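You operate a simulated robot arm through the tools that you are given. There is no shell and no other tool. Be economical: measure what you need, move in short steps, check, and stop when the job is done.

You run a simulated two-armed robot. Do the job below in one go: nothing can be reset, and whatever is moved stays where it is left.

JOB
Put two of the pegs from the top of the low shelving on the shelf under the packing bench. Then pull the sink cupboard door open. Do these in the order given.

The check looks at the end state, three seconds after you hand in, the way a careful person would. Anything else that was tipped, shoved, dropped, spilled or broken makes it a failure.

ROBOT AND FRAMES
Two 7-joint arms with two-finger parallel grippers on one trunk, on a base that drives. Base frame: it is fixed to the floor where the robot stands at the start and does not move with it; the origin is under the middle of the robot, x ahead of it, y to its left, z up. Units: cm, degrees, N and s.
The left shoulder is at the start at [5, 16.5, 115.5], the right one opposite. With the tool pointing down near the work surface each hand reaches from about 10 to 68 cm from the robot's upright axis, wherever it stands, measured 20 degrees to its own side. Places, roughly: shelf under the packing bench [-120, 140, 40]; sink cupboard door [-380, 50, 40]. Payload 3.91 kg a hand.
Tool frame (each hand has its own): the origin (TCP) lies between the finger pads and is the grasp point; the fingertips stand 3 cm ahead of it; z points along the fingers, y is the line along which they close. The gripper opens to 11 cm. The fingers are 2 cm wide and 1 cm thick; the gripper's body (4.8 by 11.2 cm) begins 5.5 cm behind the TCP.
Orientation is that of the tool frame in the base frame, as [roll, pitch, yaw] about the fixed x, y, z axes, in that order (R = Rz(yaw) Ry(pitch) Rx(roll)). With the fingers straight down and closing along the base's y, the tool's x points along the base's -x, its y along +y and its z along -z.

CONTROLS
- The arms move only by the tool arm_command. It takes "left_steps", "right_steps" or both (then of equal length, played together; a hand with none holds still); each is a list of rows, each a list of 2 entries, a list of its own where there are three numbers: the shift along the tool's x, y, z in cm, then the turn, a rotation vector about the tool's x, y, z in degrees. In form: [[[tx, ty, tz], [rx, ry, rz]], ...]. A call has 1 to 8 rows; each row is the pose to reach, as a shift and turn from the pose commanded when the call began, along the tool's axes at that moment. "left_claw" and "right_claw" are, for a hand that has rows, the opening in per cent of the stroke, from 0 (shut) to 100 (fully open), set as the call begins (left out, the last holds). A row lasts 0.2 s, in which the tool goes at most 5 cm and 8.6 degrees; a call with a longer step from one row to the next is refused whole, and so is a gripper value outside its range. A pose out of reach is approached as far as the arm can. The call stops where the force on the tool passes 40 N (or 10 N more than at its start, if that is more) or the arm is blocked; 0.2 s more then pass. The fingers move at their own pace (about 4.5 cm/s each) and stop on an object; they squeeze with about 33 N. The grip force told is the motor's: it shows also when the fingers shut on nothing. Time passes only in rows, and 0.2 s behind the last, so rows that repeat a pose let the fingers close. It gives the time, the measured TCP pose, the force on the tool (base axes), the opening and the grip force at its end, in the units of the frame above (readings bear some noise), with the torque about the TCP (base axes, N m) and any sound that the robot's microphone picked up.
- Cameras (640 x 400 px; columns grow to the right, rows downward): "scene" is now at [10.8, -3.4, 132.19]; the picture's right is [-0.43, -0.90, 0.00], its down [-0.56, 0.27, -0.78] and it looks along [0.71, -0.34, -0.62] (base axes); focal length 250 px, centre (320, 200). "left" rides on the left gripper at [7.2, -1.7, -10.3] in its tool frame; the picture's right is [0.23, 0.97, 0.00], its down [-0.76, 0.18, -0.62] and it looks along [-0.61, 0.14, 0.78] (tool axes); focal length 222 px, centre (320, 200). "right" rides on the right gripper at [7.3, 1.7, -10.3] in its tool frame; the picture's right is [-0.23, 0.97, 0.00], its down [-0.76, -0.18, -0.62] and it looks along [-0.61, -0.14, 0.78] (tool axes); focal length 222 px, centre (320, 200). There is no depth. A picture from a camera that has moved, and an enlarged one, comes with that camera's place and axes in the base frame and with its lens.
- grab_frame(camera): a new picture of that camera. The clock stands still meanwhile.
- move_column(by): slides the trunk up (or, below 0, down) by that many cm; the arms and the scene camera ride with it, the base frame stays. It gives what a move gives, with no picture.
- steer(legs): drives the robot by 1 to 6 legs, each [ahead, left, turn to the left] in cm, cm and degrees, along the robot's own axes; the way and the turn of a leg run together, so that a leg with both is an arc; at most 150 cm and 180 degrees a leg. The arms and the cameras ride along, it lands a little off, and it stops where it bumps. It gives what a move gives.
- head_to(pan, tilt): turns the head with the scene camera to pan (to the left, within 80 degrees either way) and tilt (down, from -29 to 69), counted from straight ahead of the robot. It gives what a move gives.
- zoom(camera, box): a new picture of the part [left, top, right, bottom] of that camera's present view, enlarged. The clock stands still meanwhile.
- job_done(): hands the job in; it is judged then, once.

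Work in short steps. Places have to be worked out from the pictures, the camera data and where the tool is seen: move nearer, look again, correct. Check each grasp and each placing, and mend what went wrong. You have 165 turns and 138 pictures in all, those below and enlarged ones among them. Open the grippers and draw the arms clear of the work before you hand the job in, unless the task says otherwise; then end with one line.

The tools are called after "Request:" as name(argument=value, ...) on one line, values as JSON. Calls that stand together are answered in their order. arm_command: Moves the arms, as the interface text tells. Its arguments: {"type":"object","properties":{"left_steps":{"type":"array","items":{"type":"array"}},"left_claw":{"type":"number"},"right_steps":{"type":"array","items":{"type":"array"}},"right_claw":{"type":"number"}},"required":[]} The other tools are called the same way: move_column (by) slides the trunk up or down; steer (legs) drives the base; head_to (pan, tilt) turns the head that bears the scene camera; grab_frame (camera) takes a picture; zoom (camera, box) takes an enlarged picture of a part of a camera's view; job_done () hands the job in.

At the start:

```text
time_s: 0.0
left_ee_pos: [48.09, -0.09, 109.64]
left_ee_rot: [-180.0, 0.0, -179.9]
left_ft_force: [-0.1, -0.2, 0.6]
left_wrist_torque: [0.01, 0.03, -0.01]
left_opening: 10.98
left_grasp_force: 0.1
right_ee_pos: [32.46, -35.47, 108.24]
right_ee_rot: [180.0, -0.1, 179.8]
right_ft_force: [0.3, -0.3, 0.2]
right_wrist_torque: [0.03, -0.02, 0.02]
right_opening: 11.0
right_grasp_force: 0.1
trunk travel left (down, up): [-37.5, 12.8]
robot x, y, heading: [-0.28, 0.18, 0.1]
head pan, tilt: [-25.4, 38.3]
```

scene: 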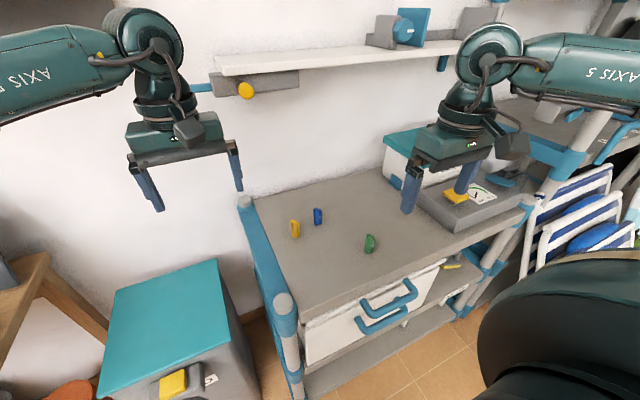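
right: 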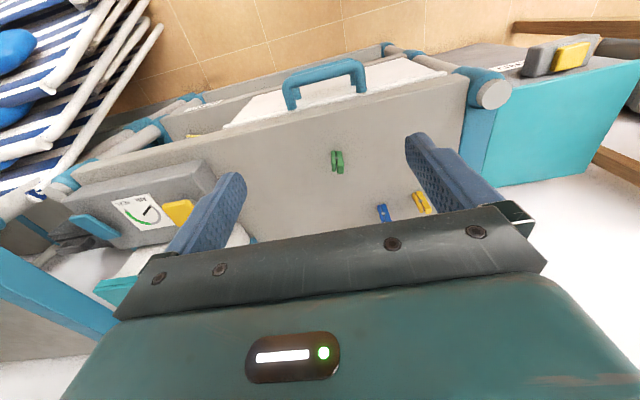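
left: 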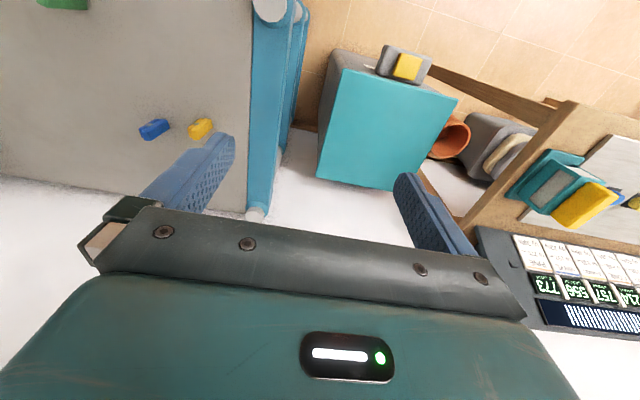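

The scene and right views put the shelving top at z≈81, green peg near [46,-35], yellow near [61,-19] and blue near [62,-27]. I'll zoom in on the pegs to see how they lie.

Request:
zoom(camera="scene", box=[260, 180, 420, 280])

Request:
zoom(camera="right", box=[280, 120, 460, 232])

```text
4.00 times, centred on (340, 230) of scene
camera zoom: at [10.8, -3.4, 132.19], right [-0.43, -0.9, 0.0], down [-0.56, 0.27, -0.78], along [0.71, -0.34, -0.62], focal length 999 px, centre (240, 80)
```

zoom: 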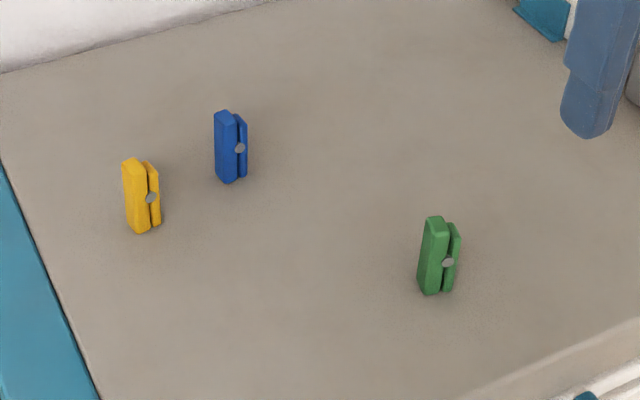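

```text
3.56 times, centred on (370, 176) of right
camera zoom: at [25.21, -33.76, 118.47], right [0.23, 0.97, 0.0], down [0.76, -0.18, 0.62], along [0.61, -0.14, -0.78], focal length 790 px, centre (142, 285)
```

zoom: 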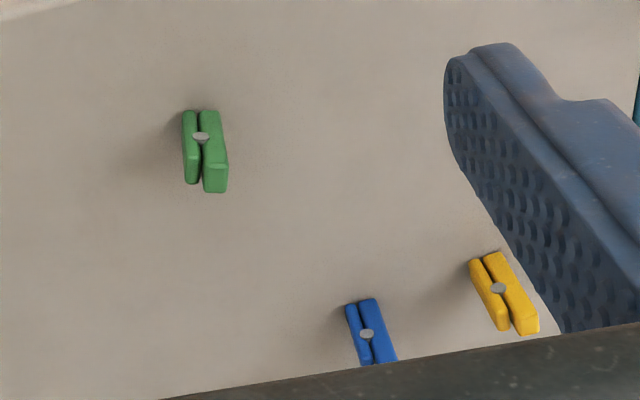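

Green's long axis lies along base x, so the present closing direction (y) suits it. I move the right hand over it, to z≈93.

Request:
arm_command(right_steps=[[[-4, 0, 2], [0, 0, 0]], [[-8, 0, 5], [0, 0, 0]], [[-11, 0, 8], [0, 0, 0]], [[-14, 0.3, 11.5], [0, 0, 0]], [[-14, 0.3, 15], [0, 0, 0]], [[-14, 0.3, 15], [0, 0, 0]]], right_claw=60)

Request:
grab_frame(camera="right")

Request:
grab_frame(camera="scene")

```text
time_s: 1.4
left_ee_pos: [48.05, -0.14, 109.56]
left_ee_rot: [-180.0, 0.0, -179.9]
left_ft_force: [-0.2, -0.7, -0.4]
left_wrist_torque: [0.01, -0.01, 0.0]
left_opening: 11.0
left_grasp_force: 0.1
right_ee_pos: [46.53, -34.99, 93.22]
right_ee_rot: [-179.9, -0.1, 180.0]
right_ft_force: [0.1, 1.1, -0.7]
right_wrist_torque: [-0.01, -0.03, -0.02]
right_opening: 6.58
right_grasp_force: 0.0
trunk travel left (down, up): [-37.5, 12.8]
robot x, y, heading: [-0.02, 0.2, -0.1]
head pan, tilt: [-25.4, 38.3]
```

```text
132 pictures are left
camera right: at [39.2, -33.37, 103.5], right [0.23, 0.97, 0.0], down [0.76, -0.18, 0.62], along [0.61, -0.14, -0.78], focal length 222 px, centre (320, 200)
```

right: 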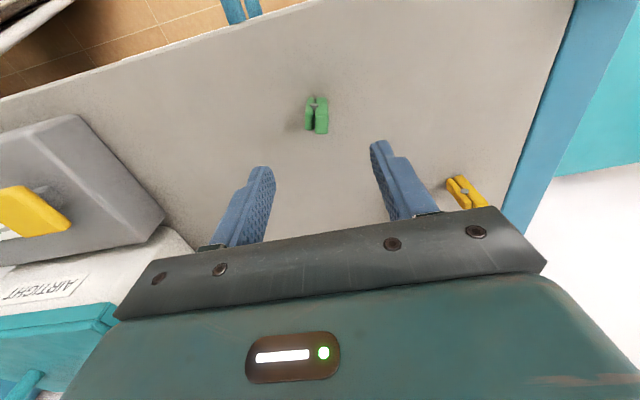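

```text
131 pictures are left
camera scene: at [10.79, -3.39, 132.19], right [-0.43, -0.9, 0.0], down [-0.56, 0.27, -0.78], along [0.71, -0.34, -0.62], focal length 250 px, centre (320, 200)
```

scene: 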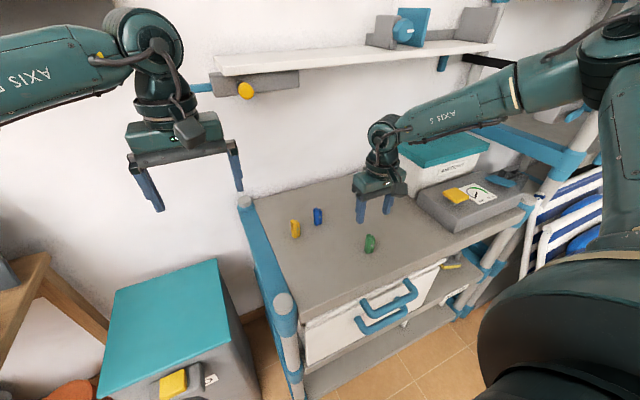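

Triangulating again gives green at [46.4,-35.3], z≈80.4. I descend to TCP z≈84 and look.

Request:
arm_command(right_steps=[[[0.1, -0.3, 4], [0, 0, 0]], [[0.1, -0.3, 7], [0, 0, 0]], [[0.1, -0.3, 9], [0, 0, 0]], [[0.1, -0.3, 9], [0, 0, 0]]])

Request:
grab_frame(camera="right")

Request:
zoom(camera="scene", box=[320, 180, 420, 260])

```text
time_s: 2.4
left_ee_pos: [48.04, -0.11, 109.61]
left_ee_rot: [179.9, 0.0, -180.0]
left_ft_force: [0.1, -0.6, 0.3]
left_wrist_torque: [-0.02, 0.0, 0.0]
left_opening: 11.02
left_grasp_force: 0.0
right_ee_pos: [46.53, -35.54, 84.03]
right_ee_rot: [-179.9, 0.0, 179.9]
right_ft_force: [0.1, 0.3, -0.2]
right_wrist_torque: [-0.02, -0.01, -0.01]
right_opening: 6.6
right_grasp_force: 0.0
trunk travel left (down, up): [-37.5, 12.8]
robot x, y, heading: [-0.13, 0.01, -0.0]
head pan, tilt: [-25.4, 38.3]
```

```text
130 pictures are left
camera right: at [39.3, -33.87, 94.32], right [0.23, 0.97, 0.0], down [0.76, -0.18, 0.62], along [0.61, -0.14, -0.78], focal length 222 px, centre (320, 200)
```

right: 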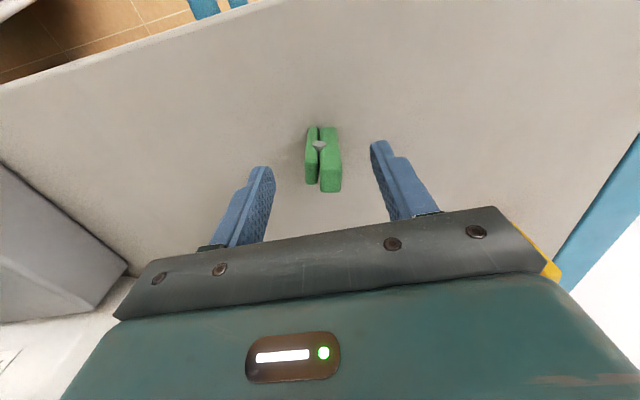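

```text
5.00 times, centred on (370, 220) of scene
camera zoom: at [10.79, -3.4, 132.19], right [-0.43, -0.9, 0.0], down [-0.56, 0.27, -0.78], along [0.71, -0.34, -0.62], focal length 1248 px, centre (70, 100)
```

zoom: 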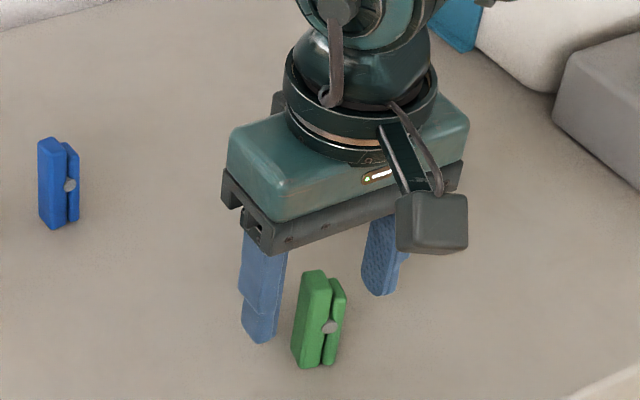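

The peg is centred between the fingers. I lower in small steps until near the surface.

Request:
arm_command(right_steps=[[[-0.2, 0.1, 0.4], [0, 0, 0]], [[-0.2, 0.1, 0.8], [0, 0, 0]], [[-0.2, 0.1, 1.1], [0, 0, 0]]])

Request:
zoom(camera="scene", box=[340, 200, 400, 250])

```text
time_s: 3.2
left_ee_pos: [48.08, -0.13, 109.54]
left_ee_rot: [180.0, 0.1, -180.0]
left_ft_force: [0.2, -0.1, -0.4]
left_wrist_torque: [0.03, 0.01, -0.01]
left_opening: 11.0
left_grasp_force: 0.0
right_ee_pos: [46.59, -35.44, 83.05]
right_ee_rot: [180.0, 0.0, 179.9]
right_ft_force: [-1.1, 0.1, -0.6]
right_wrist_torque: [-0.02, 0.01, 0.02]
right_opening: 6.61
right_grasp_force: 0.0
trunk travel left (down, up): [-37.5, 12.8]
robot x, y, heading: [-0.14, -0.02, -0.0]
head pan, tilt: [-25.4, 38.3]
```

```text
8.00 times, centred on (370, 225) of scene
camera zoom: at [10.8, -3.4, 132.19], right [-0.43, -0.9, 0.0], down [-0.56, 0.27, -0.78], along [0.71, -0.34, -0.62], focal length 1997 px, centre (-80, 0)
```

zoom: 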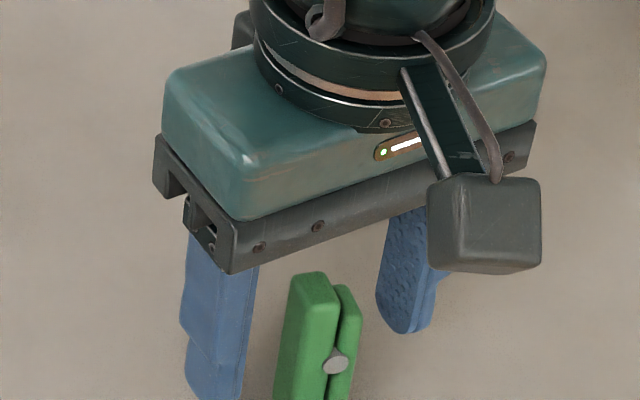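

No contact yet; I go lower in tiny steps, stopping lightly at the surface.

Request:
arm_command(right_steps=[[[0, 0, 0.3], [0, 0, 0]], [[0, 0, 0.5], [0, 0, 0]], [[0, 0, 0.7], [0, 0, 0]]])

Request:
grab_frame(camera="right")

```text
time_s: 4.0
left_ee_pos: [48.13, -0.09, 109.56]
left_ee_rot: [180.0, 0.0, 179.9]
left_ft_force: [1.0, 0.2, -0.4]
left_wrist_torque: [-0.01, -0.01, 0.0]
left_opening: 11.01
left_grasp_force: 0.0
right_ee_pos: [46.62, -35.29, 82.26]
right_ee_rot: [180.0, 0.1, 179.8]
right_ft_force: [-0.6, -0.5, 0.3]
right_wrist_torque: [0.05, 0.0, -0.01]
right_opening: 6.59
right_grasp_force: 0.2
trunk travel left (down, up): [-37.5, 12.8]
robot x, y, heading: [-0.23, 0.0, 0.0]
head pan, tilt: [-25.4, 38.3]
```

```text
127 pictures are left
camera right: at [39.39, -33.69, 92.59], right [0.23, 0.97, 0.0], down [0.76, -0.18, 0.62], along [0.61, -0.14, -0.78], focal length 222 px, centre (320, 200)
```

right: 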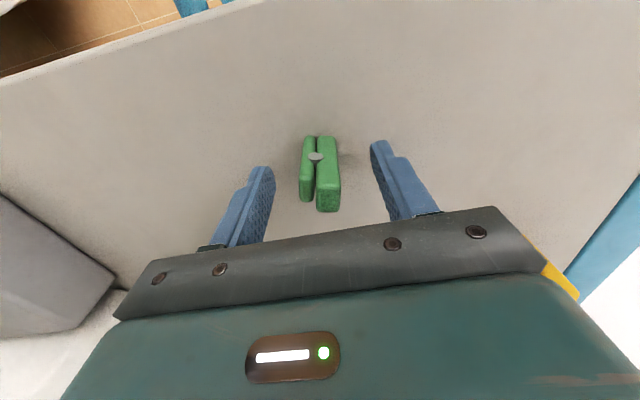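

Still free; I lower another bit.

Request:
arm_command(right_steps=[[[-0.2, 0, 0.3], [0, 0, 0]], [[-0.2, 0, 0.6], [0, 0, 0]], [[-0.2, 0, 0.8], [0, 0, 0]]])

Request:
grab_frame(camera="right")

```text
time_s: 4.8
left_ee_pos: [48.02, -0.05, 109.49]
left_ee_rot: [180.0, -0.1, -179.9]
left_ft_force: [-0.2, 0.0, 0.1]
left_wrist_torque: [0.02, 0.02, 0.01]
left_opening: 10.98
left_grasp_force: 0.0
right_ee_pos: [46.81, -35.36, 81.66]
right_ee_rot: [180.0, -0.1, 180.0]
right_ft_force: [-0.7, -0.2, -0.1]
right_wrist_torque: [-0.02, -0.04, 0.03]
right_opening: 6.59
right_grasp_force: 0.1
trunk travel left (down, up): [-37.5, 12.8]
robot x, y, heading: [-0.33, -0.15, -0.0]
head pan, tilt: [-25.4, 38.3]
```

```text
126 pictures are left
camera right: at [39.57, -33.64, 91.79], right [0.23, 0.97, 0.0], down [0.76, -0.18, 0.62], along [0.61, -0.14, -0.78], focal length 222 px, centre (320, 200)
```

right: 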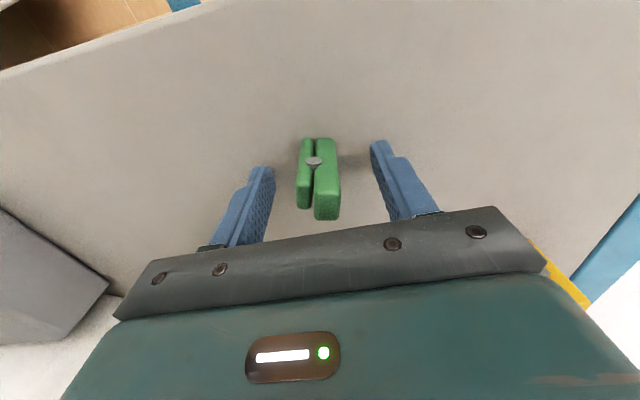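

No contact still; another 0.9 cm in small steps.

Request:
arm_command(right_steps=[[[0, 0, 0.3], [0, 0, 0]], [[0, 0, 0.6], [0, 0, 0]], [[0, 0, 0.9], [0, 0, 0]]])

Request:
zoom(camera="scene", box=[330, 200, 410, 250])

```text
time_s: 5.6
left_ee_pos: [47.93, 0.04, 109.62]
left_ee_rot: [-179.9, 0.1, -179.8]
left_ft_force: [0.1, -0.1, 0.2]
left_wrist_torque: [0.03, 0.01, -0.02]
left_opening: 11.01
left_grasp_force: 0.1
right_ee_pos: [46.84, -35.4, 80.98]
right_ee_rot: [-180.0, 0.1, 179.8]
right_ft_force: [-5.4, -0.1, 17.7]
right_wrist_torque: [0.46, 0.37, 0.36]
right_opening: 6.56
right_grasp_force: 0.0
trunk travel left (down, up): [-37.5, 12.8]
robot x, y, heading: [0.02, -0.08, -0.1]
head pan, tilt: [-25.4, 38.3]
```

```text
8.00 times, centred on (370, 225) of scene
camera zoom: at [10.61, -3.31, 132.25], right [-0.43, -0.9, 0.0], down [-0.56, 0.27, -0.79], along [0.71, -0.34, -0.62], focal length 1997 px, centre (-80, 0)
```

zoom: 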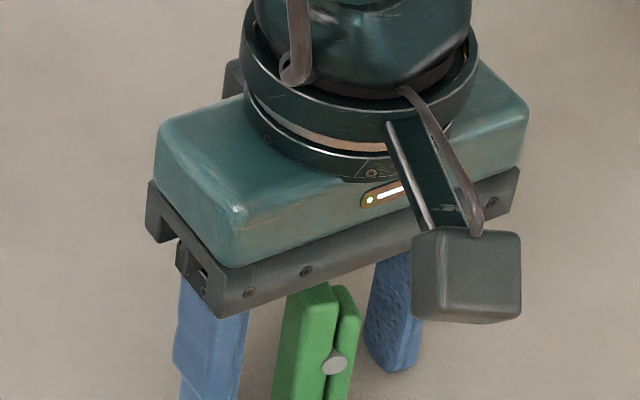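

The surface is at z≈78 (17.7 N contact). I raise 0.4 cm and close on the peg.

Request:
arm_command(right_steps=[[[0, 0, -0.5], [0, 0, 0]], [[0, 0, -0.5], [0, 0, 0]], [[0, 0, -0.5], [0, 0, 0]], [[0, 0, -0.5], [0, 0, 0]], [[0, 0, -0.5], [0, 0, 0]], [[0, 0, -0.5], [0, 0, 0]]], right_claw=0)

Request:
grab_frame(camera="right")

```text
time_s: 7.0
left_ee_pos: [48.12, -0.13, 109.47]
left_ee_rot: [-180.0, 0.0, 180.0]
left_ft_force: [0.1, 0.2, 0.9]
left_wrist_torque: [0.0, -0.01, 0.01]
left_opening: 11.0
left_grasp_force: 0.1
right_ee_pos: [46.83, -35.35, 81.26]
right_ee_rot: [179.9, 0.1, 179.9]
right_ft_force: [0.5, 0.4, 0.1]
right_wrist_torque: [0.01, -0.02, -0.02]
right_opening: 2.08
right_grasp_force: 33.1
trunk travel left (down, up): [-37.5, 12.8]
robot x, y, heading: [-0.38, 0.33, 0.0]
head pan, tilt: [-25.4, 38.3]
```

```text
124 pictures are left
camera right: at [39.53, -33.67, 91.5], right [0.23, 0.97, 0.0], down [0.76, -0.18, 0.62], along [0.61, -0.14, -0.78], focal length 222 px, centre (320, 200)
```

right: 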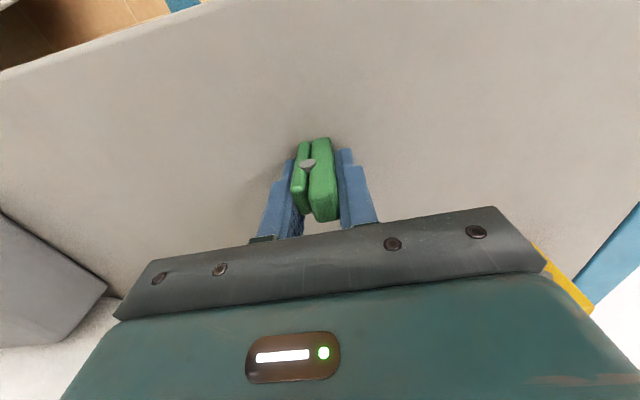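

Green is gripped (2.1 cm, 33 N). I lift it and tuck the right hand back.

Request:
arm_command(right_steps=[[[0, 0, -4], [0, 0, 0]], [[0, 0, -8], [0, 0, 0]], [[0, 0, -12], [0, 0, 0]], [[3, 0, -16], [0, 0, 0]], [[7, 0, -19], [0, 0, 0]], [[11, 0, -22], [0, 0, 0]], [[14, 0, -25], [0, 0, 0]], [[14, 0, -25], [0, 0, 0]]])

Request:
steer(legs=[[0, 0, -35]])

Request:
head_to(pan=10, tilt=40)

Request:
grab_frame(camera="scene")

Request:
grab_frame(camera="left")

Request:
grab_frame(camera="right")

```text
time_s: 8.8
left_ee_pos: [48.1, -0.11, 109.62]
left_ee_rot: [-180.0, 0.0, -179.8]
left_ft_force: [-0.3, -0.4, -0.4]
left_wrist_torque: [0.0, 0.04, 0.02]
left_opening: 11.01
left_grasp_force: 0.1
right_ee_pos: [32.86, -35.32, 106.15]
right_ee_rot: [180.0, -0.1, 180.0]
right_ft_force: [0.1, -0.3, -0.8]
right_wrist_torque: [-0.01, -0.01, 0.02]
right_opening: 2.12
right_grasp_force: 32.9
trunk travel left (down, up): [-37.5, 12.8]
robot x, y, heading: [-0.17, 0.1, 0.1]
head pan, tilt: [-25.4, 38.3]
```

```text
time_s: 10.9
left_ee_pos: [39.07, -28.14, 109.57]
left_ee_rot: [180.0, 0.0, 144.4]
left_ft_force: [0.1, 0.0, -0.4]
left_wrist_torque: [-0.03, -0.02, 0.06]
left_opening: 10.99
left_grasp_force: 0.1
right_ee_pos: [6.03, -48.14, 106.15]
right_ee_rot: [-179.9, 0.0, 144.3]
right_ft_force: [0.3, -0.4, 0.0]
right_wrist_torque: [0.04, 0.0, 0.01]
right_opening: 2.1
right_grasp_force: 32.5
trunk travel left (down, up): [-37.5, 12.8]
robot x, y, heading: [0.02, 0.0, -35.7]
head pan, tilt: [-25.4, 38.3]
```

```text
time_s: 11.9
left_ee_pos: [39.02, -28.14, 109.6]
left_ee_rot: [-180.0, 0.1, 144.4]
left_ft_force: [-1.5, -0.9, -0.6]
left_wrist_torque: [-0.01, 0.01, 0.0]
left_opening: 11.01
left_grasp_force: 0.1
right_ee_pos: [6.1, -48.0, 106.22]
right_ee_rot: [180.0, 0.0, 144.3]
right_ft_force: [-0.7, -0.2, -0.3]
right_wrist_torque: [0.02, -0.02, 0.01]
right_opening: 2.09
right_grasp_force: 32.6
trunk travel left (down, up): [-37.5, 12.8]
robot x, y, heading: [0.02, 0.12, -35.9]
head pan, tilt: [10.0, 40.0]
```

```text
123 pictures are left
camera scene: at [10.13, -5.11, 131.94], right [-0.43, -0.9, 0.0], down [-0.58, 0.28, -0.77], along [0.69, -0.33, -0.64], focal length 250 px, centre (320, 200)
```

scene: 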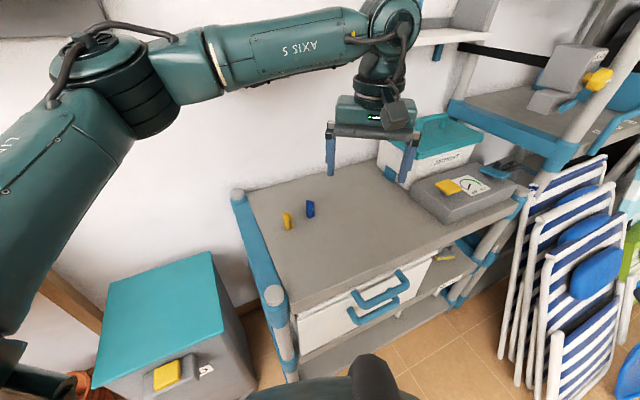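

```text
122 pictures are left
camera left: at [32.09, -25.29, 119.97], right [0.38, 0.92, 0.0], down [0.72, -0.3, 0.62], along [0.58, -0.24, -0.78], focal length 222 px, centre (320, 200)
```

left: 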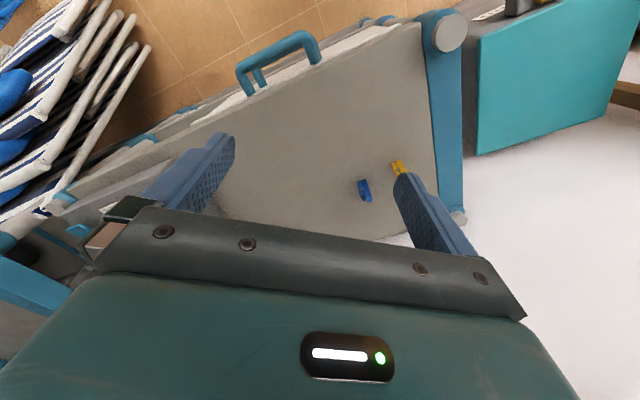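

```text
121 pictures are left
camera right: at [1.22, -42.38, 116.53], right [0.75, 0.66, 0.0], down [0.51, -0.59, 0.62], along [0.41, -0.47, -0.78], focal length 222 px, centre (320, 200)
```

right: 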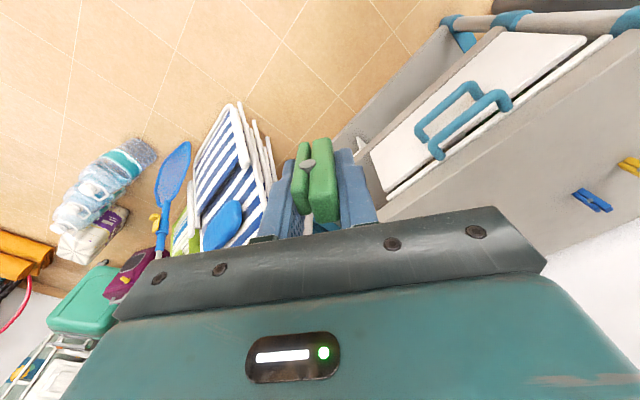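

Yellow is now estimated at [62,-19], within left reach. I lower the left hand to z≈93 first (staying clear of the wall shelf), then go across while turning it to yaw 180.

Request:
arm_command(left_steps=[[[0, 0, 5], [0, 0, 0]], [[0, 0, 10], [0, 0, 0]], [[-1, 1.5, 14], [0, 0, -6]], [[-3, 4.7, 16.5], [0, 0, -12]], [[-5.3, 8.3, 16.5], [0, 0, -18]], [[-7.6, 11.9, 16.5], [0, 0, -24]], [[-9.9, 15.5, 16.5], [0, 0, -30]], [[-11.5, 18, 16.5], [0, 0, -35.5]]], left_claw=50)

Request:
grab_frame(camera="left")

Request:
grab_frame(camera="scene")

```text
time_s: 13.7
left_ee_pos: [58.99, -20.21, 93.07]
left_ee_rot: [180.0, 0.0, -180.0]
left_ft_force: [0.4, -0.4, -0.5]
left_wrist_torque: [-0.02, 0.01, -0.03]
left_opening: 5.48
left_grasp_force: 0.0
right_ee_pos: [6.17, -48.09, 106.21]
right_ee_rot: [180.0, 0.0, 144.2]
right_ft_force: [-0.8, 0.0, 0.2]
right_wrist_torque: [0.01, 0.01, -0.03]
right_opening: 2.06
right_grasp_force: 33.1
trunk travel left (down, up): [-37.5, 12.8]
robot x, y, heading: [-0.37, -0.1, -35.4]
head pan, tilt: [10.0, 40.0]
```

```text
120 pictures are left
camera left: at [51.72, -21.79, 103.52], right [-0.23, 0.97, 0.0], down [0.76, 0.18, 0.62], along [0.61, 0.14, -0.78], focal length 222 px, centre (320, 200)
```

left: 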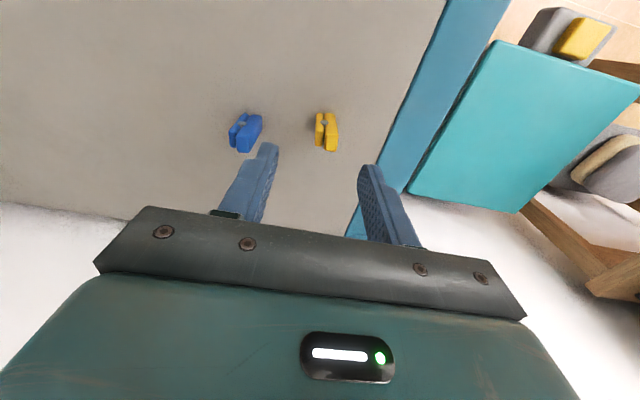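

```text
119 pictures are left
camera scene: at [10.15, -5.1, 131.94], right [-0.43, -0.9, 0.0], down [-0.58, 0.28, -0.77], along [0.69, -0.33, -0.64], focal length 250 px, centre (320, 200)
```

scene: 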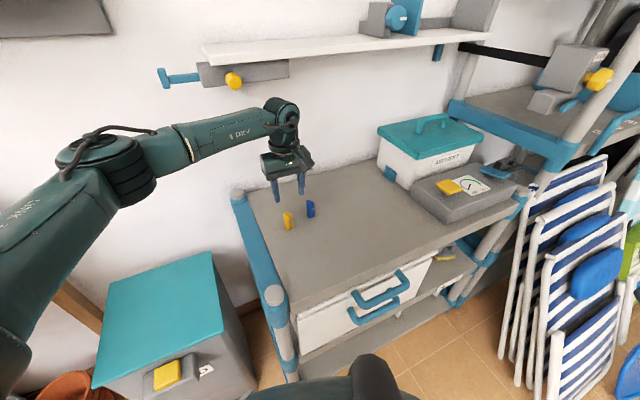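

Left view puts yellow at [61,-18.9], long axis about 15° off base x. I align, descend to z≈84 and look.

Request:
arm_command(left_steps=[[[-1, 0.7, 0], [0, 0, -7]], [[-2, 1.3, 3], [0, 0, -15]], [[-2, 1.3, 6], [0, 0, -15]], [[-2, 1.3, 9], [0, 0, -15]], [[-2, 1.3, 9], [0, 0, -15]]])

Request:
grab_frame(camera="left")

Request:
zoom(camera="scene", box=[240, 170, 340, 250])

```text
time_s: 14.9
left_ee_pos: [60.7, -18.89, 83.9]
left_ee_rot: [180.0, 0.1, -165.1]
left_ft_force: [0.4, 0.5, -0.1]
left_wrist_torque: [-0.02, -0.02, -0.01]
left_opening: 5.49
left_grasp_force: 0.1
right_ee_pos: [6.16, -47.99, 106.25]
right_ee_rot: [-179.9, 0.0, 144.2]
right_ft_force: [0.6, -1.0, -0.1]
right_wrist_torque: [-0.02, -0.01, 0.02]
right_opening: 2.08
right_grasp_force: 33.2
trunk travel left (down, up): [-37.5, 12.8]
robot x, y, heading: [-0.19, 0.1, -35.9]
head pan, tilt: [10.0, 40.0]
```

```text
118 pictures are left
camera left: at [54.22, -22.41, 94.39], right [-0.47, 0.88, 0.0], down [0.69, 0.37, 0.62], along [0.55, 0.29, -0.78], focal length 222 px, centre (320, 200)
```

left: 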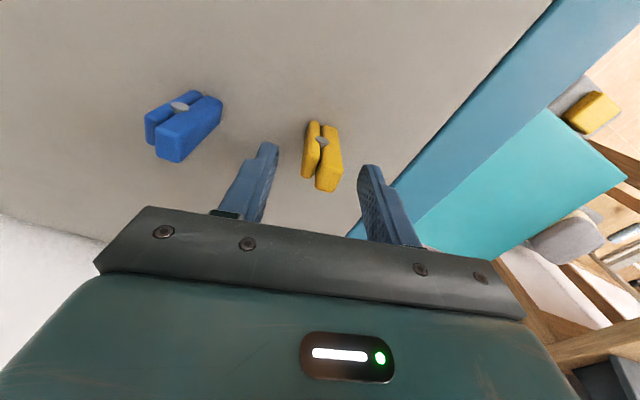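

```text
5.00 times, centred on (290, 210) of scene
camera zoom: at [10.12, -5.1, 131.94], right [-0.43, -0.9, 0.0], down [-0.58, 0.28, -0.77], along [0.69, -0.33, -0.64], focal length 1248 px, centre (470, 150)
```

zoom: 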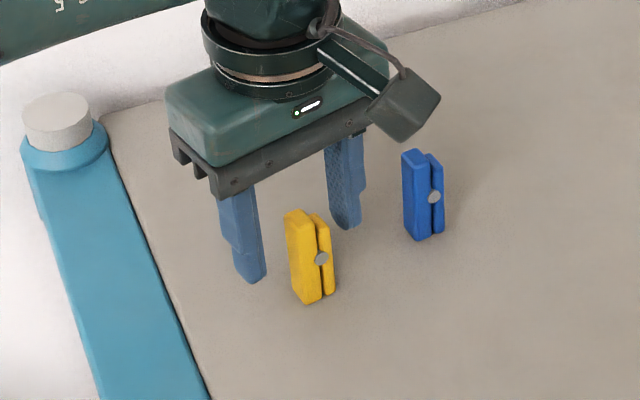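

The limb edges look aligned with the fingers now and the peg is centred. I descend to z≈81.4 and close.

Request:
arm_command(left_steps=[[[-0.2, 0, 1], [0, 0, 0]], [[-0.2, 0, 2], [0, 0, 0]], [[-0.2, 0, 2.5], [0, 0, 0]], [[-0.2, 0, 2.5], [0, 0, 0]]])

Request:
grab_frame(camera="left")

```text
time_s: 15.9
left_ee_pos: [61.03, -18.8, 81.49]
left_ee_rot: [-180.0, 0.0, -165.0]
left_ft_force: [-0.4, -0.5, 0.0]
left_wrist_torque: [0.0, 0.0, -0.01]
left_opening: 5.52
left_grasp_force: 0.0
right_ee_pos: [6.08, -47.94, 106.26]
right_ee_rot: [-180.0, 0.0, 144.2]
right_ft_force: [0.8, 1.0, 0.1]
right_wrist_torque: [-0.03, 0.0, 0.0]
right_opening: 2.08
right_grasp_force: 33.1
trunk travel left (down, up): [-37.5, 12.8]
robot x, y, heading: [0.05, -0.02, -35.6]
head pan, tilt: [10.0, 40.0]
```

```text
116 pictures are left
camera left: at [54.41, -22.33, 91.94], right [-0.47, 0.88, 0.0], down [0.69, 0.37, 0.62], along [0.55, 0.29, -0.78], focal length 222 px, centre (320, 200)
```

left: 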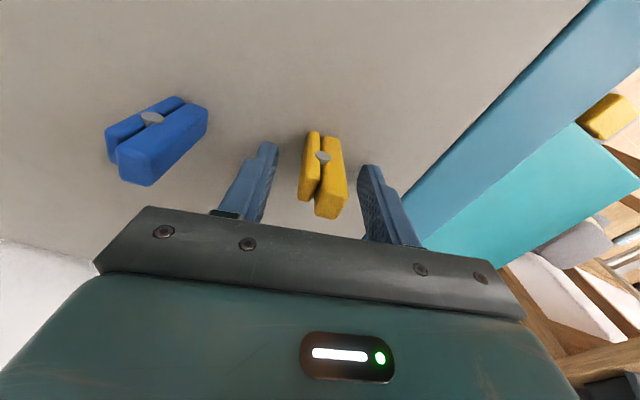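

The peg sits between the fingers; I close on it.

Request:
arm_command(left_steps=[[[0, 0, 0], [0, 0, 0]], [[0, 0, 0], [0, 0, 0]], [[0, 0, 0], [0, 0, 0]], [[0, 0, 0], [0, 0, 0]], [[0, 0, 0], [0, 0, 0]]], left_claw=0)

Request:
arm_command(left_steps=[[[0, 0, -2], [0, 0, 0]], [[0, 0, -5], [0, 0, 0]], [[0, 0, -8], [0, 0, 0]], [[0, 0, -8], [0, 0, 0]]])

Request:
grab_frame(camera="left")

```text
time_s: 17.1
left_ee_pos: [61.04, -18.8, 81.56]
left_ee_rot: [179.9, 0.0, -165.0]
left_ft_force: [0.2, -0.8, 0.0]
left_wrist_torque: [0.01, -0.01, -0.03]
left_opening: 2.11
left_grasp_force: 33.3
right_ee_pos: [6.14, -47.89, 106.24]
right_ee_rot: [-179.9, 0.0, 144.2]
right_ft_force: [-0.1, 0.0, 0.5]
right_wrist_torque: [0.03, -0.01, -0.03]
right_opening: 2.09
right_grasp_force: 32.8
trunk travel left (down, up): [-37.5, 12.8]
robot x, y, heading: [-0.22, -0.28, -35.7]
head pan, tilt: [10.0, 40.0]
```

```text
time_s: 18.1
left_ee_pos: [61.0, -18.83, 89.64]
left_ee_rot: [180.0, 0.0, -165.2]
left_ft_force: [0.7, -0.1, -0.4]
left_wrist_torque: [-0.03, 0.04, 0.06]
left_opening: 2.09
left_grasp_force: 32.9
right_ee_pos: [6.09, -47.97, 106.25]
right_ee_rot: [180.0, 0.1, 144.2]
right_ft_force: [0.2, -0.5, -0.3]
right_wrist_torque: [0.02, -0.01, -0.02]
right_opening: 2.1
right_grasp_force: 32.9
trunk travel left (down, up): [-37.5, 12.8]
robot x, y, heading: [0.0, -0.21, -35.7]
head pan, tilt: [10.0, 40.0]
```

```text
115 pictures are left
camera left: at [54.38, -22.26, 99.97], right [-0.47, 0.88, 0.0], down [0.69, 0.37, 0.62], along [0.55, 0.29, -0.78], focal length 222 px, centre (320, 200)
```

left: 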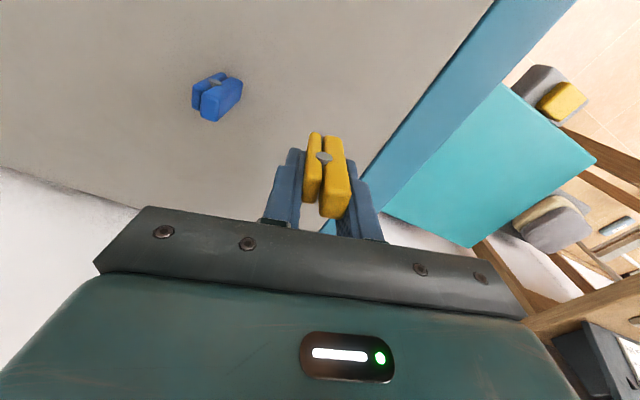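

Both pegs are held. I draw the left hand back toward the robot, raising it and turning it back.

Request:
arm_command(left_steps=[[[4, 0, -1], [0, 0, 7]], [[8, 0, -3], [0, 0, 14]], [[12, 0, -6], [0, 0, 21]], [[16, 0, -9], [0, 0, 28]], [[20, 0, -12], [0, 0, 35]], [[23, 0, -15], [0, 0, 42]], [[25, 0, -19], [0, 0, 50]], [[26, 0, -23], [0, 0, 50]]])

Request:
steer(legs=[[0, 0, 35]])

Request:
head_to(pan=80, tilt=30)

Request:
grab_frame(camera="scene")

```text
time_s: 19.9
left_ee_pos: [35.92, -25.63, 112.62]
left_ee_rot: [-180.0, 0.0, 144.8]
left_ft_force: [0.2, 0.3, 0.1]
left_wrist_torque: [0.0, 0.0, 0.02]
left_opening: 2.11
left_grasp_force: 33.5
right_ee_pos: [6.11, -47.93, 106.31]
right_ee_rot: [-180.0, -0.1, 144.2]
right_ft_force: [-0.7, 0.0, -0.7]
right_wrist_torque: [0.0, -0.01, 0.01]
right_opening: 2.09
right_grasp_force: 33.2
trunk travel left (down, up): [-37.5, 12.8]
robot x, y, heading: [0.07, 0.12, -35.4]
head pan, tilt: [10.0, 40.0]
```

```text
time_s: 22.0
left_ee_pos: [44.25, -0.45, 112.65]
left_ee_rot: [-179.9, 0.0, 180.0]
left_ft_force: [0.5, 0.2, 0.4]
left_wrist_torque: [-0.02, 0.03, -0.02]
left_opening: 2.1
left_grasp_force: 32.8
right_ee_pos: [32.53, -35.76, 106.31]
right_ee_rot: [-180.0, 0.1, 179.3]
right_ft_force: [0.6, -0.7, -0.1]
right_wrist_torque: [-0.03, -0.02, 0.0]
right_opening: 2.07
right_grasp_force: 32.5
trunk travel left (down, up): [-37.5, 12.8]
robot x, y, heading: [0.06, 0.05, -0.7]
head pan, tilt: [10.0, 40.0]
```

```text
time_s: 23.4
left_ee_pos: [44.13, -0.32, 112.71]
left_ee_rot: [-180.0, -0.1, 179.9]
left_ft_force: [0.3, 0.6, -0.2]
left_wrist_torque: [0.0, 0.0, -0.02]
left_opening: 2.09
left_grasp_force: 33.4
right_ee_pos: [32.7, -35.74, 106.29]
right_ee_rot: [-180.0, 0.0, 179.3]
right_ft_force: [-0.3, -0.5, -0.1]
right_wrist_torque: [0.01, -0.02, -0.03]
right_opening: 2.09
right_grasp_force: 33.2
trunk travel left (down, up): [-37.5, 12.8]
robot x, y, heading: [-0.12, -0.07, -0.7]
head pan, tilt: [80.0, 30.0]
```

```text
114 pictures are left
camera scene: at [4.7, 9.14, 133.47], right [0.98, -0.19, 0.0], down [-0.09, -0.49, -0.87], along [0.16, 0.85, -0.5], focal length 250 px, centre (320, 200)
```

scene: 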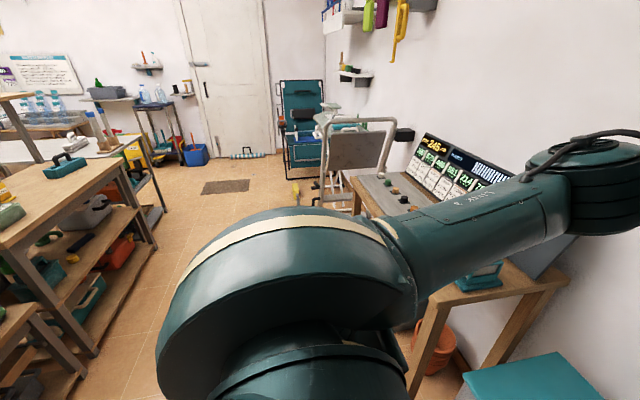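

The bench area is behind-left; I turn 90° left in place to see it.

Request:
steer(legs=[[0, 0, 90]])

Request:
head_to(pan=45, tilt=25)

Request:
grab_frame(camera="scene")

Request:
head_to(pan=0, tilt=30)

Request:
grab_frame(camera="scene")

```text
time_s: 27.6
left_ee_pos: [0.67, 44.16, 112.71]
left_ee_rot: [180.0, 0.0, -90.4]
left_ft_force: [0.1, 0.0, -0.5]
left_wrist_torque: [0.02, -0.02, 0.01]
left_opening: 2.09
left_grasp_force: 32.9
right_ee_pos: [35.92, 32.34, 106.29]
right_ee_rot: [-180.0, 0.0, -91.0]
right_ft_force: [0.5, -0.7, -1.7]
right_wrist_torque: [0.01, -0.02, 0.02]
right_opening: 2.1
right_grasp_force: 32.5
trunk travel left (down, up): [-37.5, 12.8]
robot x, y, heading: [0.21, -0.2, 88.9]
head pan, tilt: [80.0, 30.0]
```

```text
time_s: 28.6
left_ee_pos: [0.64, 44.12, 112.7]
left_ee_rot: [-180.0, 0.0, -90.4]
left_ft_force: [0.2, 0.1, 0.2]
left_wrist_torque: [0.0, 0.03, 0.02]
left_opening: 2.1
left_grasp_force: 33.4
right_ee_pos: [36.03, 32.22, 106.26]
right_ee_rot: [-180.0, 0.1, -91.1]
right_ft_force: [0.4, -0.1, -0.6]
right_wrist_torque: [0.0, -0.01, -0.01]
right_opening: 2.08
right_grasp_force: 33.1
trunk travel left (down, up): [-37.5, 12.8]
robot x, y, heading: [0.32, -0.11, 89.1]
head pan, tilt: [45.0, 25.0]
```

```text
113 pictures are left
camera scene: at [-6.26, 9.85, 134.27], right [0.72, 0.69, 0.0], down [0.29, -0.3, -0.91], along [-0.63, 0.65, -0.42], focal length 250 px, centre (320, 200)
```

scene: 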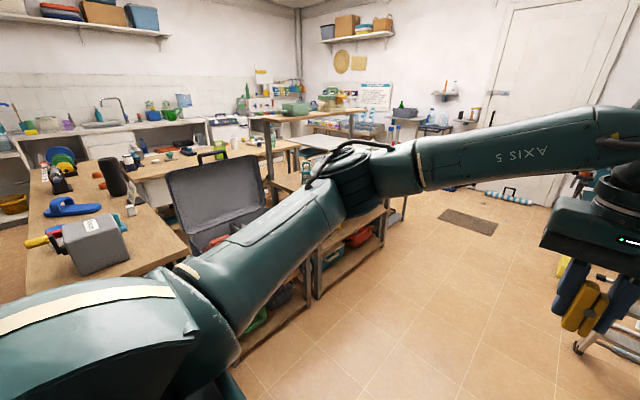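

```text
time_s: 29.7
left_ee_pos: [0.7, 44.24, 112.62]
left_ee_rot: [-180.0, 0.1, -90.4]
left_ft_force: [0.1, 0.1, -0.2]
left_wrist_torque: [0.0, -0.01, -0.04]
left_opening: 2.11
left_grasp_force: 32.8
right_ee_pos: [35.97, 32.45, 106.22]
right_ee_rot: [179.9, -0.1, -91.2]
right_ft_force: [-0.5, -0.6, -0.2]
right_wrist_torque: [0.02, -0.01, -0.03]
right_opening: 2.08
right_grasp_force: 33.4
trunk travel left (down, up): [-37.5, 12.8]
robot x, y, heading: [-0.25, 0.41, 89.0]
head pan, tilt: [0.0, 30.0]
```

```text
112 pictures are left
camera scene: at [0.29, 12.26, 133.48], right [1.0, -0.02, 0.0], down [-0.01, -0.5, -0.87], along [0.01, 0.87, -0.5], focal length 250 px, centre (320, 200)
```

scene: 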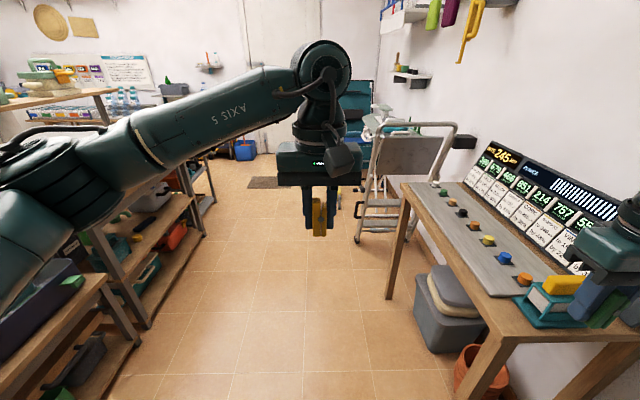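

The packing bench front line is at x≈-96, y from 100 to 188, with shelves facing +x. I tuck the hands inward, then drive ahead to about (-20,140) and turn to face it.

Request:
arm_command(left_steps=[[[1, 4, 0], [0, 0, 0]], [[2, 8, 0], [0, 0, 0]], [[3, 12, 0], [0, 0, 0]], [[3, 12, 0], [0, 0, 0]]], right_steps=[[[0, 4, 0], [0, 0, 0]], [[0, 8, 0], [0, 0, 0]], [[0, 13, 0], [0, 0, 0]], [[0, 13, 0], [0, 0, 0]]])

Request:
steer(legs=[[140, 20, 0], [0, 0, 90]])

Request:
grab_frame(camera="scene")

```text
time_s: 30.7
left_ee_pos: [-11.26, 40.92, 112.64]
left_ee_rot: [180.0, 0.0, -90.5]
left_ft_force: [0.1, -0.1, 0.0]
left_wrist_torque: [0.02, 0.0, 0.03]
left_opening: 2.1
left_grasp_force: 32.7
right_ee_pos: [23.02, 32.52, 106.36]
right_ee_rot: [179.8, 0.0, -91.0]
right_ft_force: [0.7, -0.7, -1.0]
right_wrist_torque: [0.0, -0.01, 0.04]
right_opening: 2.12
right_grasp_force: 32.6
trunk travel left (down, up): [-37.5, 12.8]
robot x, y, heading: [0.01, 0.2, 89.1]
head pan, tilt: [0.0, 30.0]
```

```text
time_s: 41.6
left_ee_pos: [-57.5, 126.64, 112.76]
left_ee_rot: [179.9, 0.0, 1.0]
left_ft_force: [0.5, 0.1, 0.0]
left_wrist_torque: [0.03, 0.02, 0.0]
left_opening: 2.09
left_grasp_force: 33.0
right_ee_pos: [-50.01, 161.19, 106.4]
right_ee_rot: [-179.9, -0.1, 0.3]
right_ft_force: [-0.1, -0.4, -0.6]
right_wrist_torque: [0.0, 0.04, 0.02]
right_opening: 2.08
right_grasp_force: 32.9
trunk travel left (down, up): [-37.5, 12.8]
robot x, y, heading: [-16.98, 139.3, -179.5]
head pan, tilt: [0.0, 30.0]
```

```text
111 pictures are left
camera scene: at [-28.73, 139.24, 133.47], right [-0.01, 1.0, 0.0], down [0.5, 0.0, -0.87], along [-0.87, -0.01, -0.5], focal length 250 px, centre (320, 200)
```

scene: 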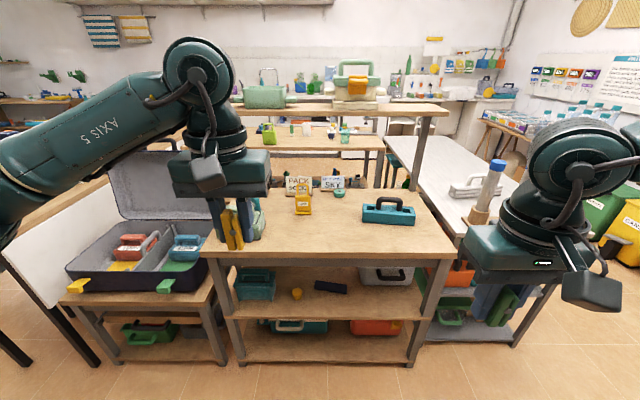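

The bench in front matches: top z≈73, mid shelf z≈40 with a few items. I zoom in on the shelf.

Request:
zoom(camera="scene", box=[210, 240, 450, 370])

Request:
zoom(camera="scene", box=[240, 150, 440, 260])

```text
2.67 times, centred on (330, 305) of scene
camera zoom: at [-28.73, 139.24, 133.47], right [-0.01, 1.0, 0.0], down [0.5, 0.0, -0.87], along [-0.87, -0.01, -0.5], focal length 666 px, centre (293, -80)
```

zoom: 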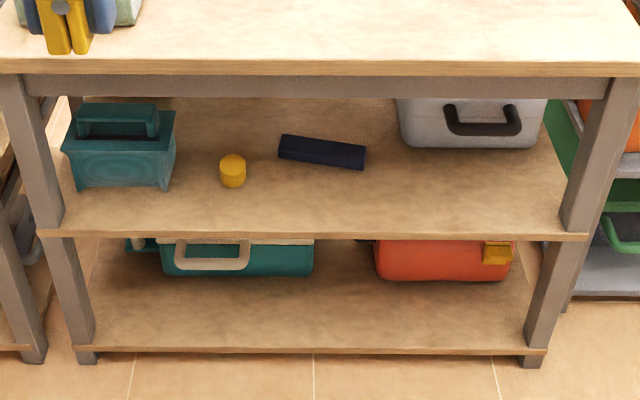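

```text
3.20 times, centred on (340, 205) of scene
camera zoom: at [-28.73, 139.24, 133.47], right [-0.01, 1.0, 0.0], down [0.5, 0.0, -0.87], along [-0.87, -0.01, -0.5], focal length 799 px, centre (256, 184)
```

zoom: 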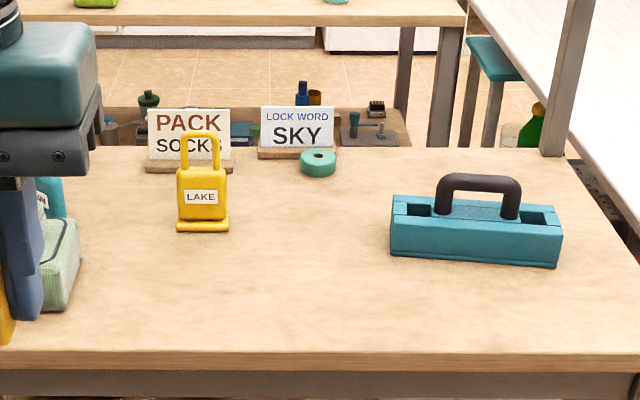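

Free spots: shelf front strip around y≈143 and y≈160 at x≈-100. I drive forward 25 cm, then lower the trunk so hands work at shelf height, still clear of the bench edge (x≈-95).

Request:
steer(legs=[[25, 0, -0.5]])

Request:
move_column(by=-20)

Request:
head_to(pan=0, tilt=50)

Request:
grab_frame(camera="scene")

Request:
grab_frame(camera="right")

```text
time_s: 43.4
left_ee_pos: [-82.18, 127.01, 112.57]
left_ee_rot: [-180.0, -0.1, 0.4]
left_ft_force: [-1.1, 0.4, -0.6]
left_wrist_torque: [-0.01, 0.01, -0.01]
left_opening: 2.09
left_grasp_force: 33.7
right_ee_pos: [-74.16, 161.62, 106.45]
right_ee_rot: [-180.0, 0.0, -0.2]
right_ft_force: [0.0, 0.2, 0.5]
right_wrist_torque: [0.01, 0.01, 0.0]
right_opening: 2.09
right_grasp_force: 33.1
trunk travel left (down, up): [-37.5, 12.8]
robot x, y, heading: [-41.37, 138.96, 179.9]
head pan, tilt: [0.0, 30.0]
```

```text
time_s: 45.6
left_ee_pos: [-82.09, 127.1, 92.68]
left_ee_rot: [-180.0, 0.0, 0.4]
left_ft_force: [-0.3, -0.1, -0.2]
left_wrist_torque: [0.02, 0.02, -0.03]
left_opening: 2.07
left_grasp_force: 33.3
right_ee_pos: [-74.23, 161.41, 86.41]
right_ee_rot: [180.0, 0.1, -0.3]
right_ft_force: [0.4, 0.3, 0.5]
right_wrist_torque: [-0.01, 0.0, 0.01]
right_opening: 2.09
right_grasp_force: 32.7
trunk travel left (down, up): [-17.5, 32.8]
robot x, y, heading: [-41.27, 139.5, 180.0]
head pan, tilt: [0.0, 30.0]
```

```text
time_s: 46.4
left_ee_pos: [-82.25, 127.03, 92.68]
left_ee_rot: [180.0, 0.0, 0.4]
left_ft_force: [0.1, -0.8, 0.0]
left_wrist_torque: [-0.02, 0.0, -0.04]
left_opening: 2.1
left_grasp_force: 32.9
right_ee_pos: [-74.13, 161.55, 86.43]
right_ee_rot: [180.0, 0.0, -0.2]
right_ft_force: [0.3, -0.6, 0.2]
right_wrist_torque: [-0.01, 0.0, 0.03]
right_opening: 2.08
right_grasp_force: 33.2
trunk travel left (down, up): [-17.5, 32.8]
robot x, y, heading: [-41.49, 139.2, 180.0]
head pan, tilt: [0.0, 50.0]
```

```text
108 pictures are left
camera scene: at [-51.81, 139.33, 110.53], right [0.0, 1.0, 0.0], down [0.77, 0.0, -0.64], along [-0.64, 0.0, -0.77], focal length 250 px, centre (320, 200)
```

scene: 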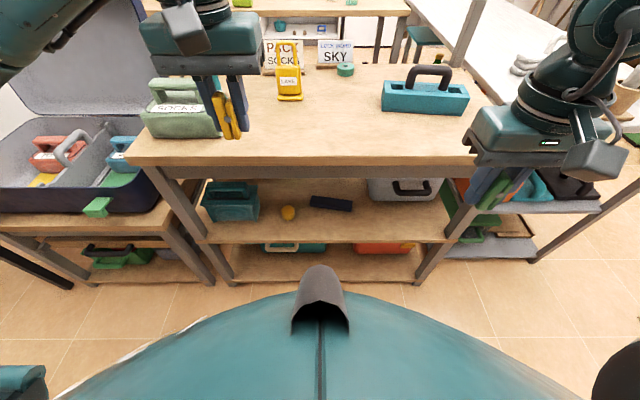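

```text
107 pictures are left
camera right: at [-66.88, 159.75, 96.74], right [-0.23, -0.97, 0.0], down [-0.76, 0.18, 0.62], along [-0.61, 0.14, -0.78], focal length 222 px, centre (320, 200)
```

right: 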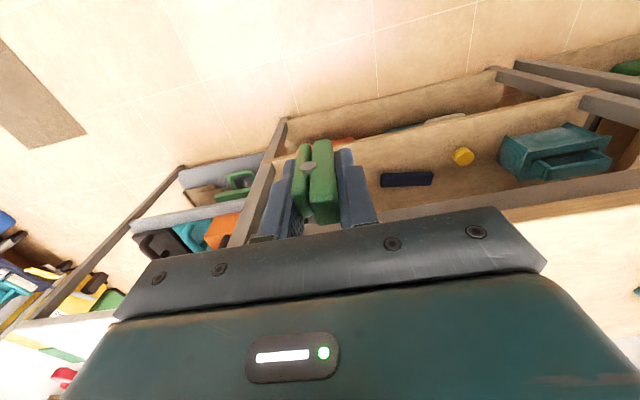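

Refined: shelf front edge x≈-93, shelf z≈40, bench top z≈73. Hands clear the bench edge, so I lower the trunk the rest.

Request:
move_column(by=-17)

Request:
grab_frame(camera="scene")

```text
time_s: 48.3
left_ee_pos: [-82.16, 127.11, 75.8]
left_ee_rot: [180.0, 0.0, 0.4]
left_ft_force: [0.3, -0.4, 0.3]
left_wrist_torque: [0.01, 0.01, 0.02]
left_opening: 2.09
left_grasp_force: 32.7
right_ee_pos: [-74.2, 161.44, 69.47]
right_ee_rot: [180.0, 0.0, -0.4]
right_ft_force: [0.1, 0.6, -0.8]
right_wrist_torque: [0.03, 0.02, 0.02]
right_opening: 2.08
right_grasp_force: 33.0
trunk travel left (down, up): [-0.5, 49.8]
robot x, y, heading: [-41.4, 138.64, 179.8]
head pan, tilt: [0.0, 50.0]
```

```text
106 pictures are left
camera scene: at [-51.81, 139.33, 93.53], right [0.0, 1.0, 0.0], down [0.77, 0.0, -0.64], along [-0.64, 0.0, -0.77], focal length 250 px, centre (320, 200)
```

scene: 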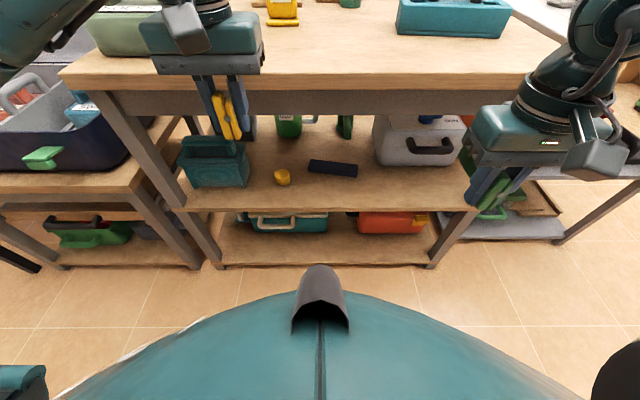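

Layout confirmed: shelf front at [-93, z 40], dark bar at x≈-108, y 136–151, yellow cap at y≈128, grey box from x≈-111. I lower the right hand and tilt it 35° so fingers point forward-down, still in front of the bench.

Request:
arm_command(right_steps=[[[0, 0, 4], [0, -8, 0]], [[0, 0, 8], [0, -16, 0]], [[0, 0, 12], [0, -24, 0]], [[0, 0, 15], [0, -32, 0]], [[-3, 0, 16.5], [0, -35, 0]], [[-7, 0, 17], [0, -35, 0]], [[-7, 0, 17], [0, -35, 0]]])

Request:
grab_frame(camera="scene")

Request:
grab_frame(camera="right")

```text
time_s: 49.9
left_ee_pos: [-82.18, 126.97, 75.66]
left_ee_rot: [-180.0, 0.0, 0.3]
left_ft_force: [0.0, -0.3, -0.5]
left_wrist_torque: [0.02, 0.04, 0.01]
left_opening: 2.12
left_grasp_force: 33.4
right_ee_pos: [-81.12, 161.55, 52.57]
right_ee_rot: [-179.9, 34.9, -0.1]
right_ft_force: [-0.3, 0.6, -0.7]
right_wrist_torque: [0.01, -0.04, -0.01]
right_opening: 2.09
right_grasp_force: 32.2
right hand out of reach, approached as far as the arm can: row 3, 4, 5
trunk travel left (down, up): [-0.5, 49.8]
robot x, y, heading: [-41.29, 139.02, 179.8]
head pan, tilt: [0.0, 50.0]
```

```text
105 pictures are left
camera scene: at [-51.81, 139.33, 93.52], right [0.0, 1.0, 0.0], down [0.77, 0.0, -0.64], along [-0.64, 0.0, -0.77], focal length 250 px, centre (320, 200)
```

scene: 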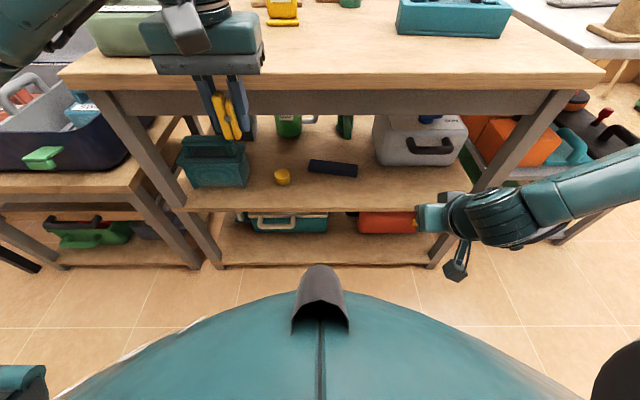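

```text
104 pictures are left
camera right: at [-69.23, 159.8, 56.81], right [-0.19, -0.97, 0.13], down [-0.27, 0.18, 0.95], along [-0.95, 0.15, -0.29], focal length 222 px, centre (320, 200)
```

right: 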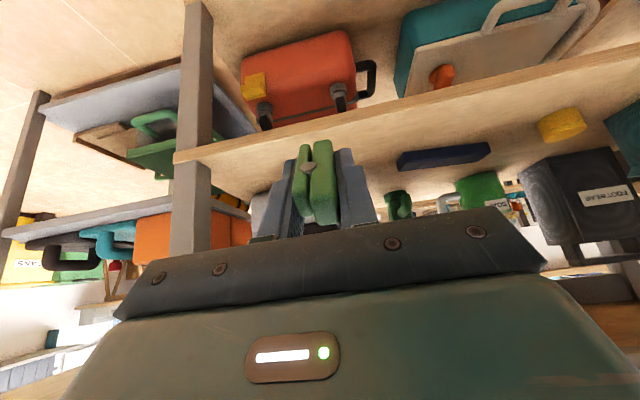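

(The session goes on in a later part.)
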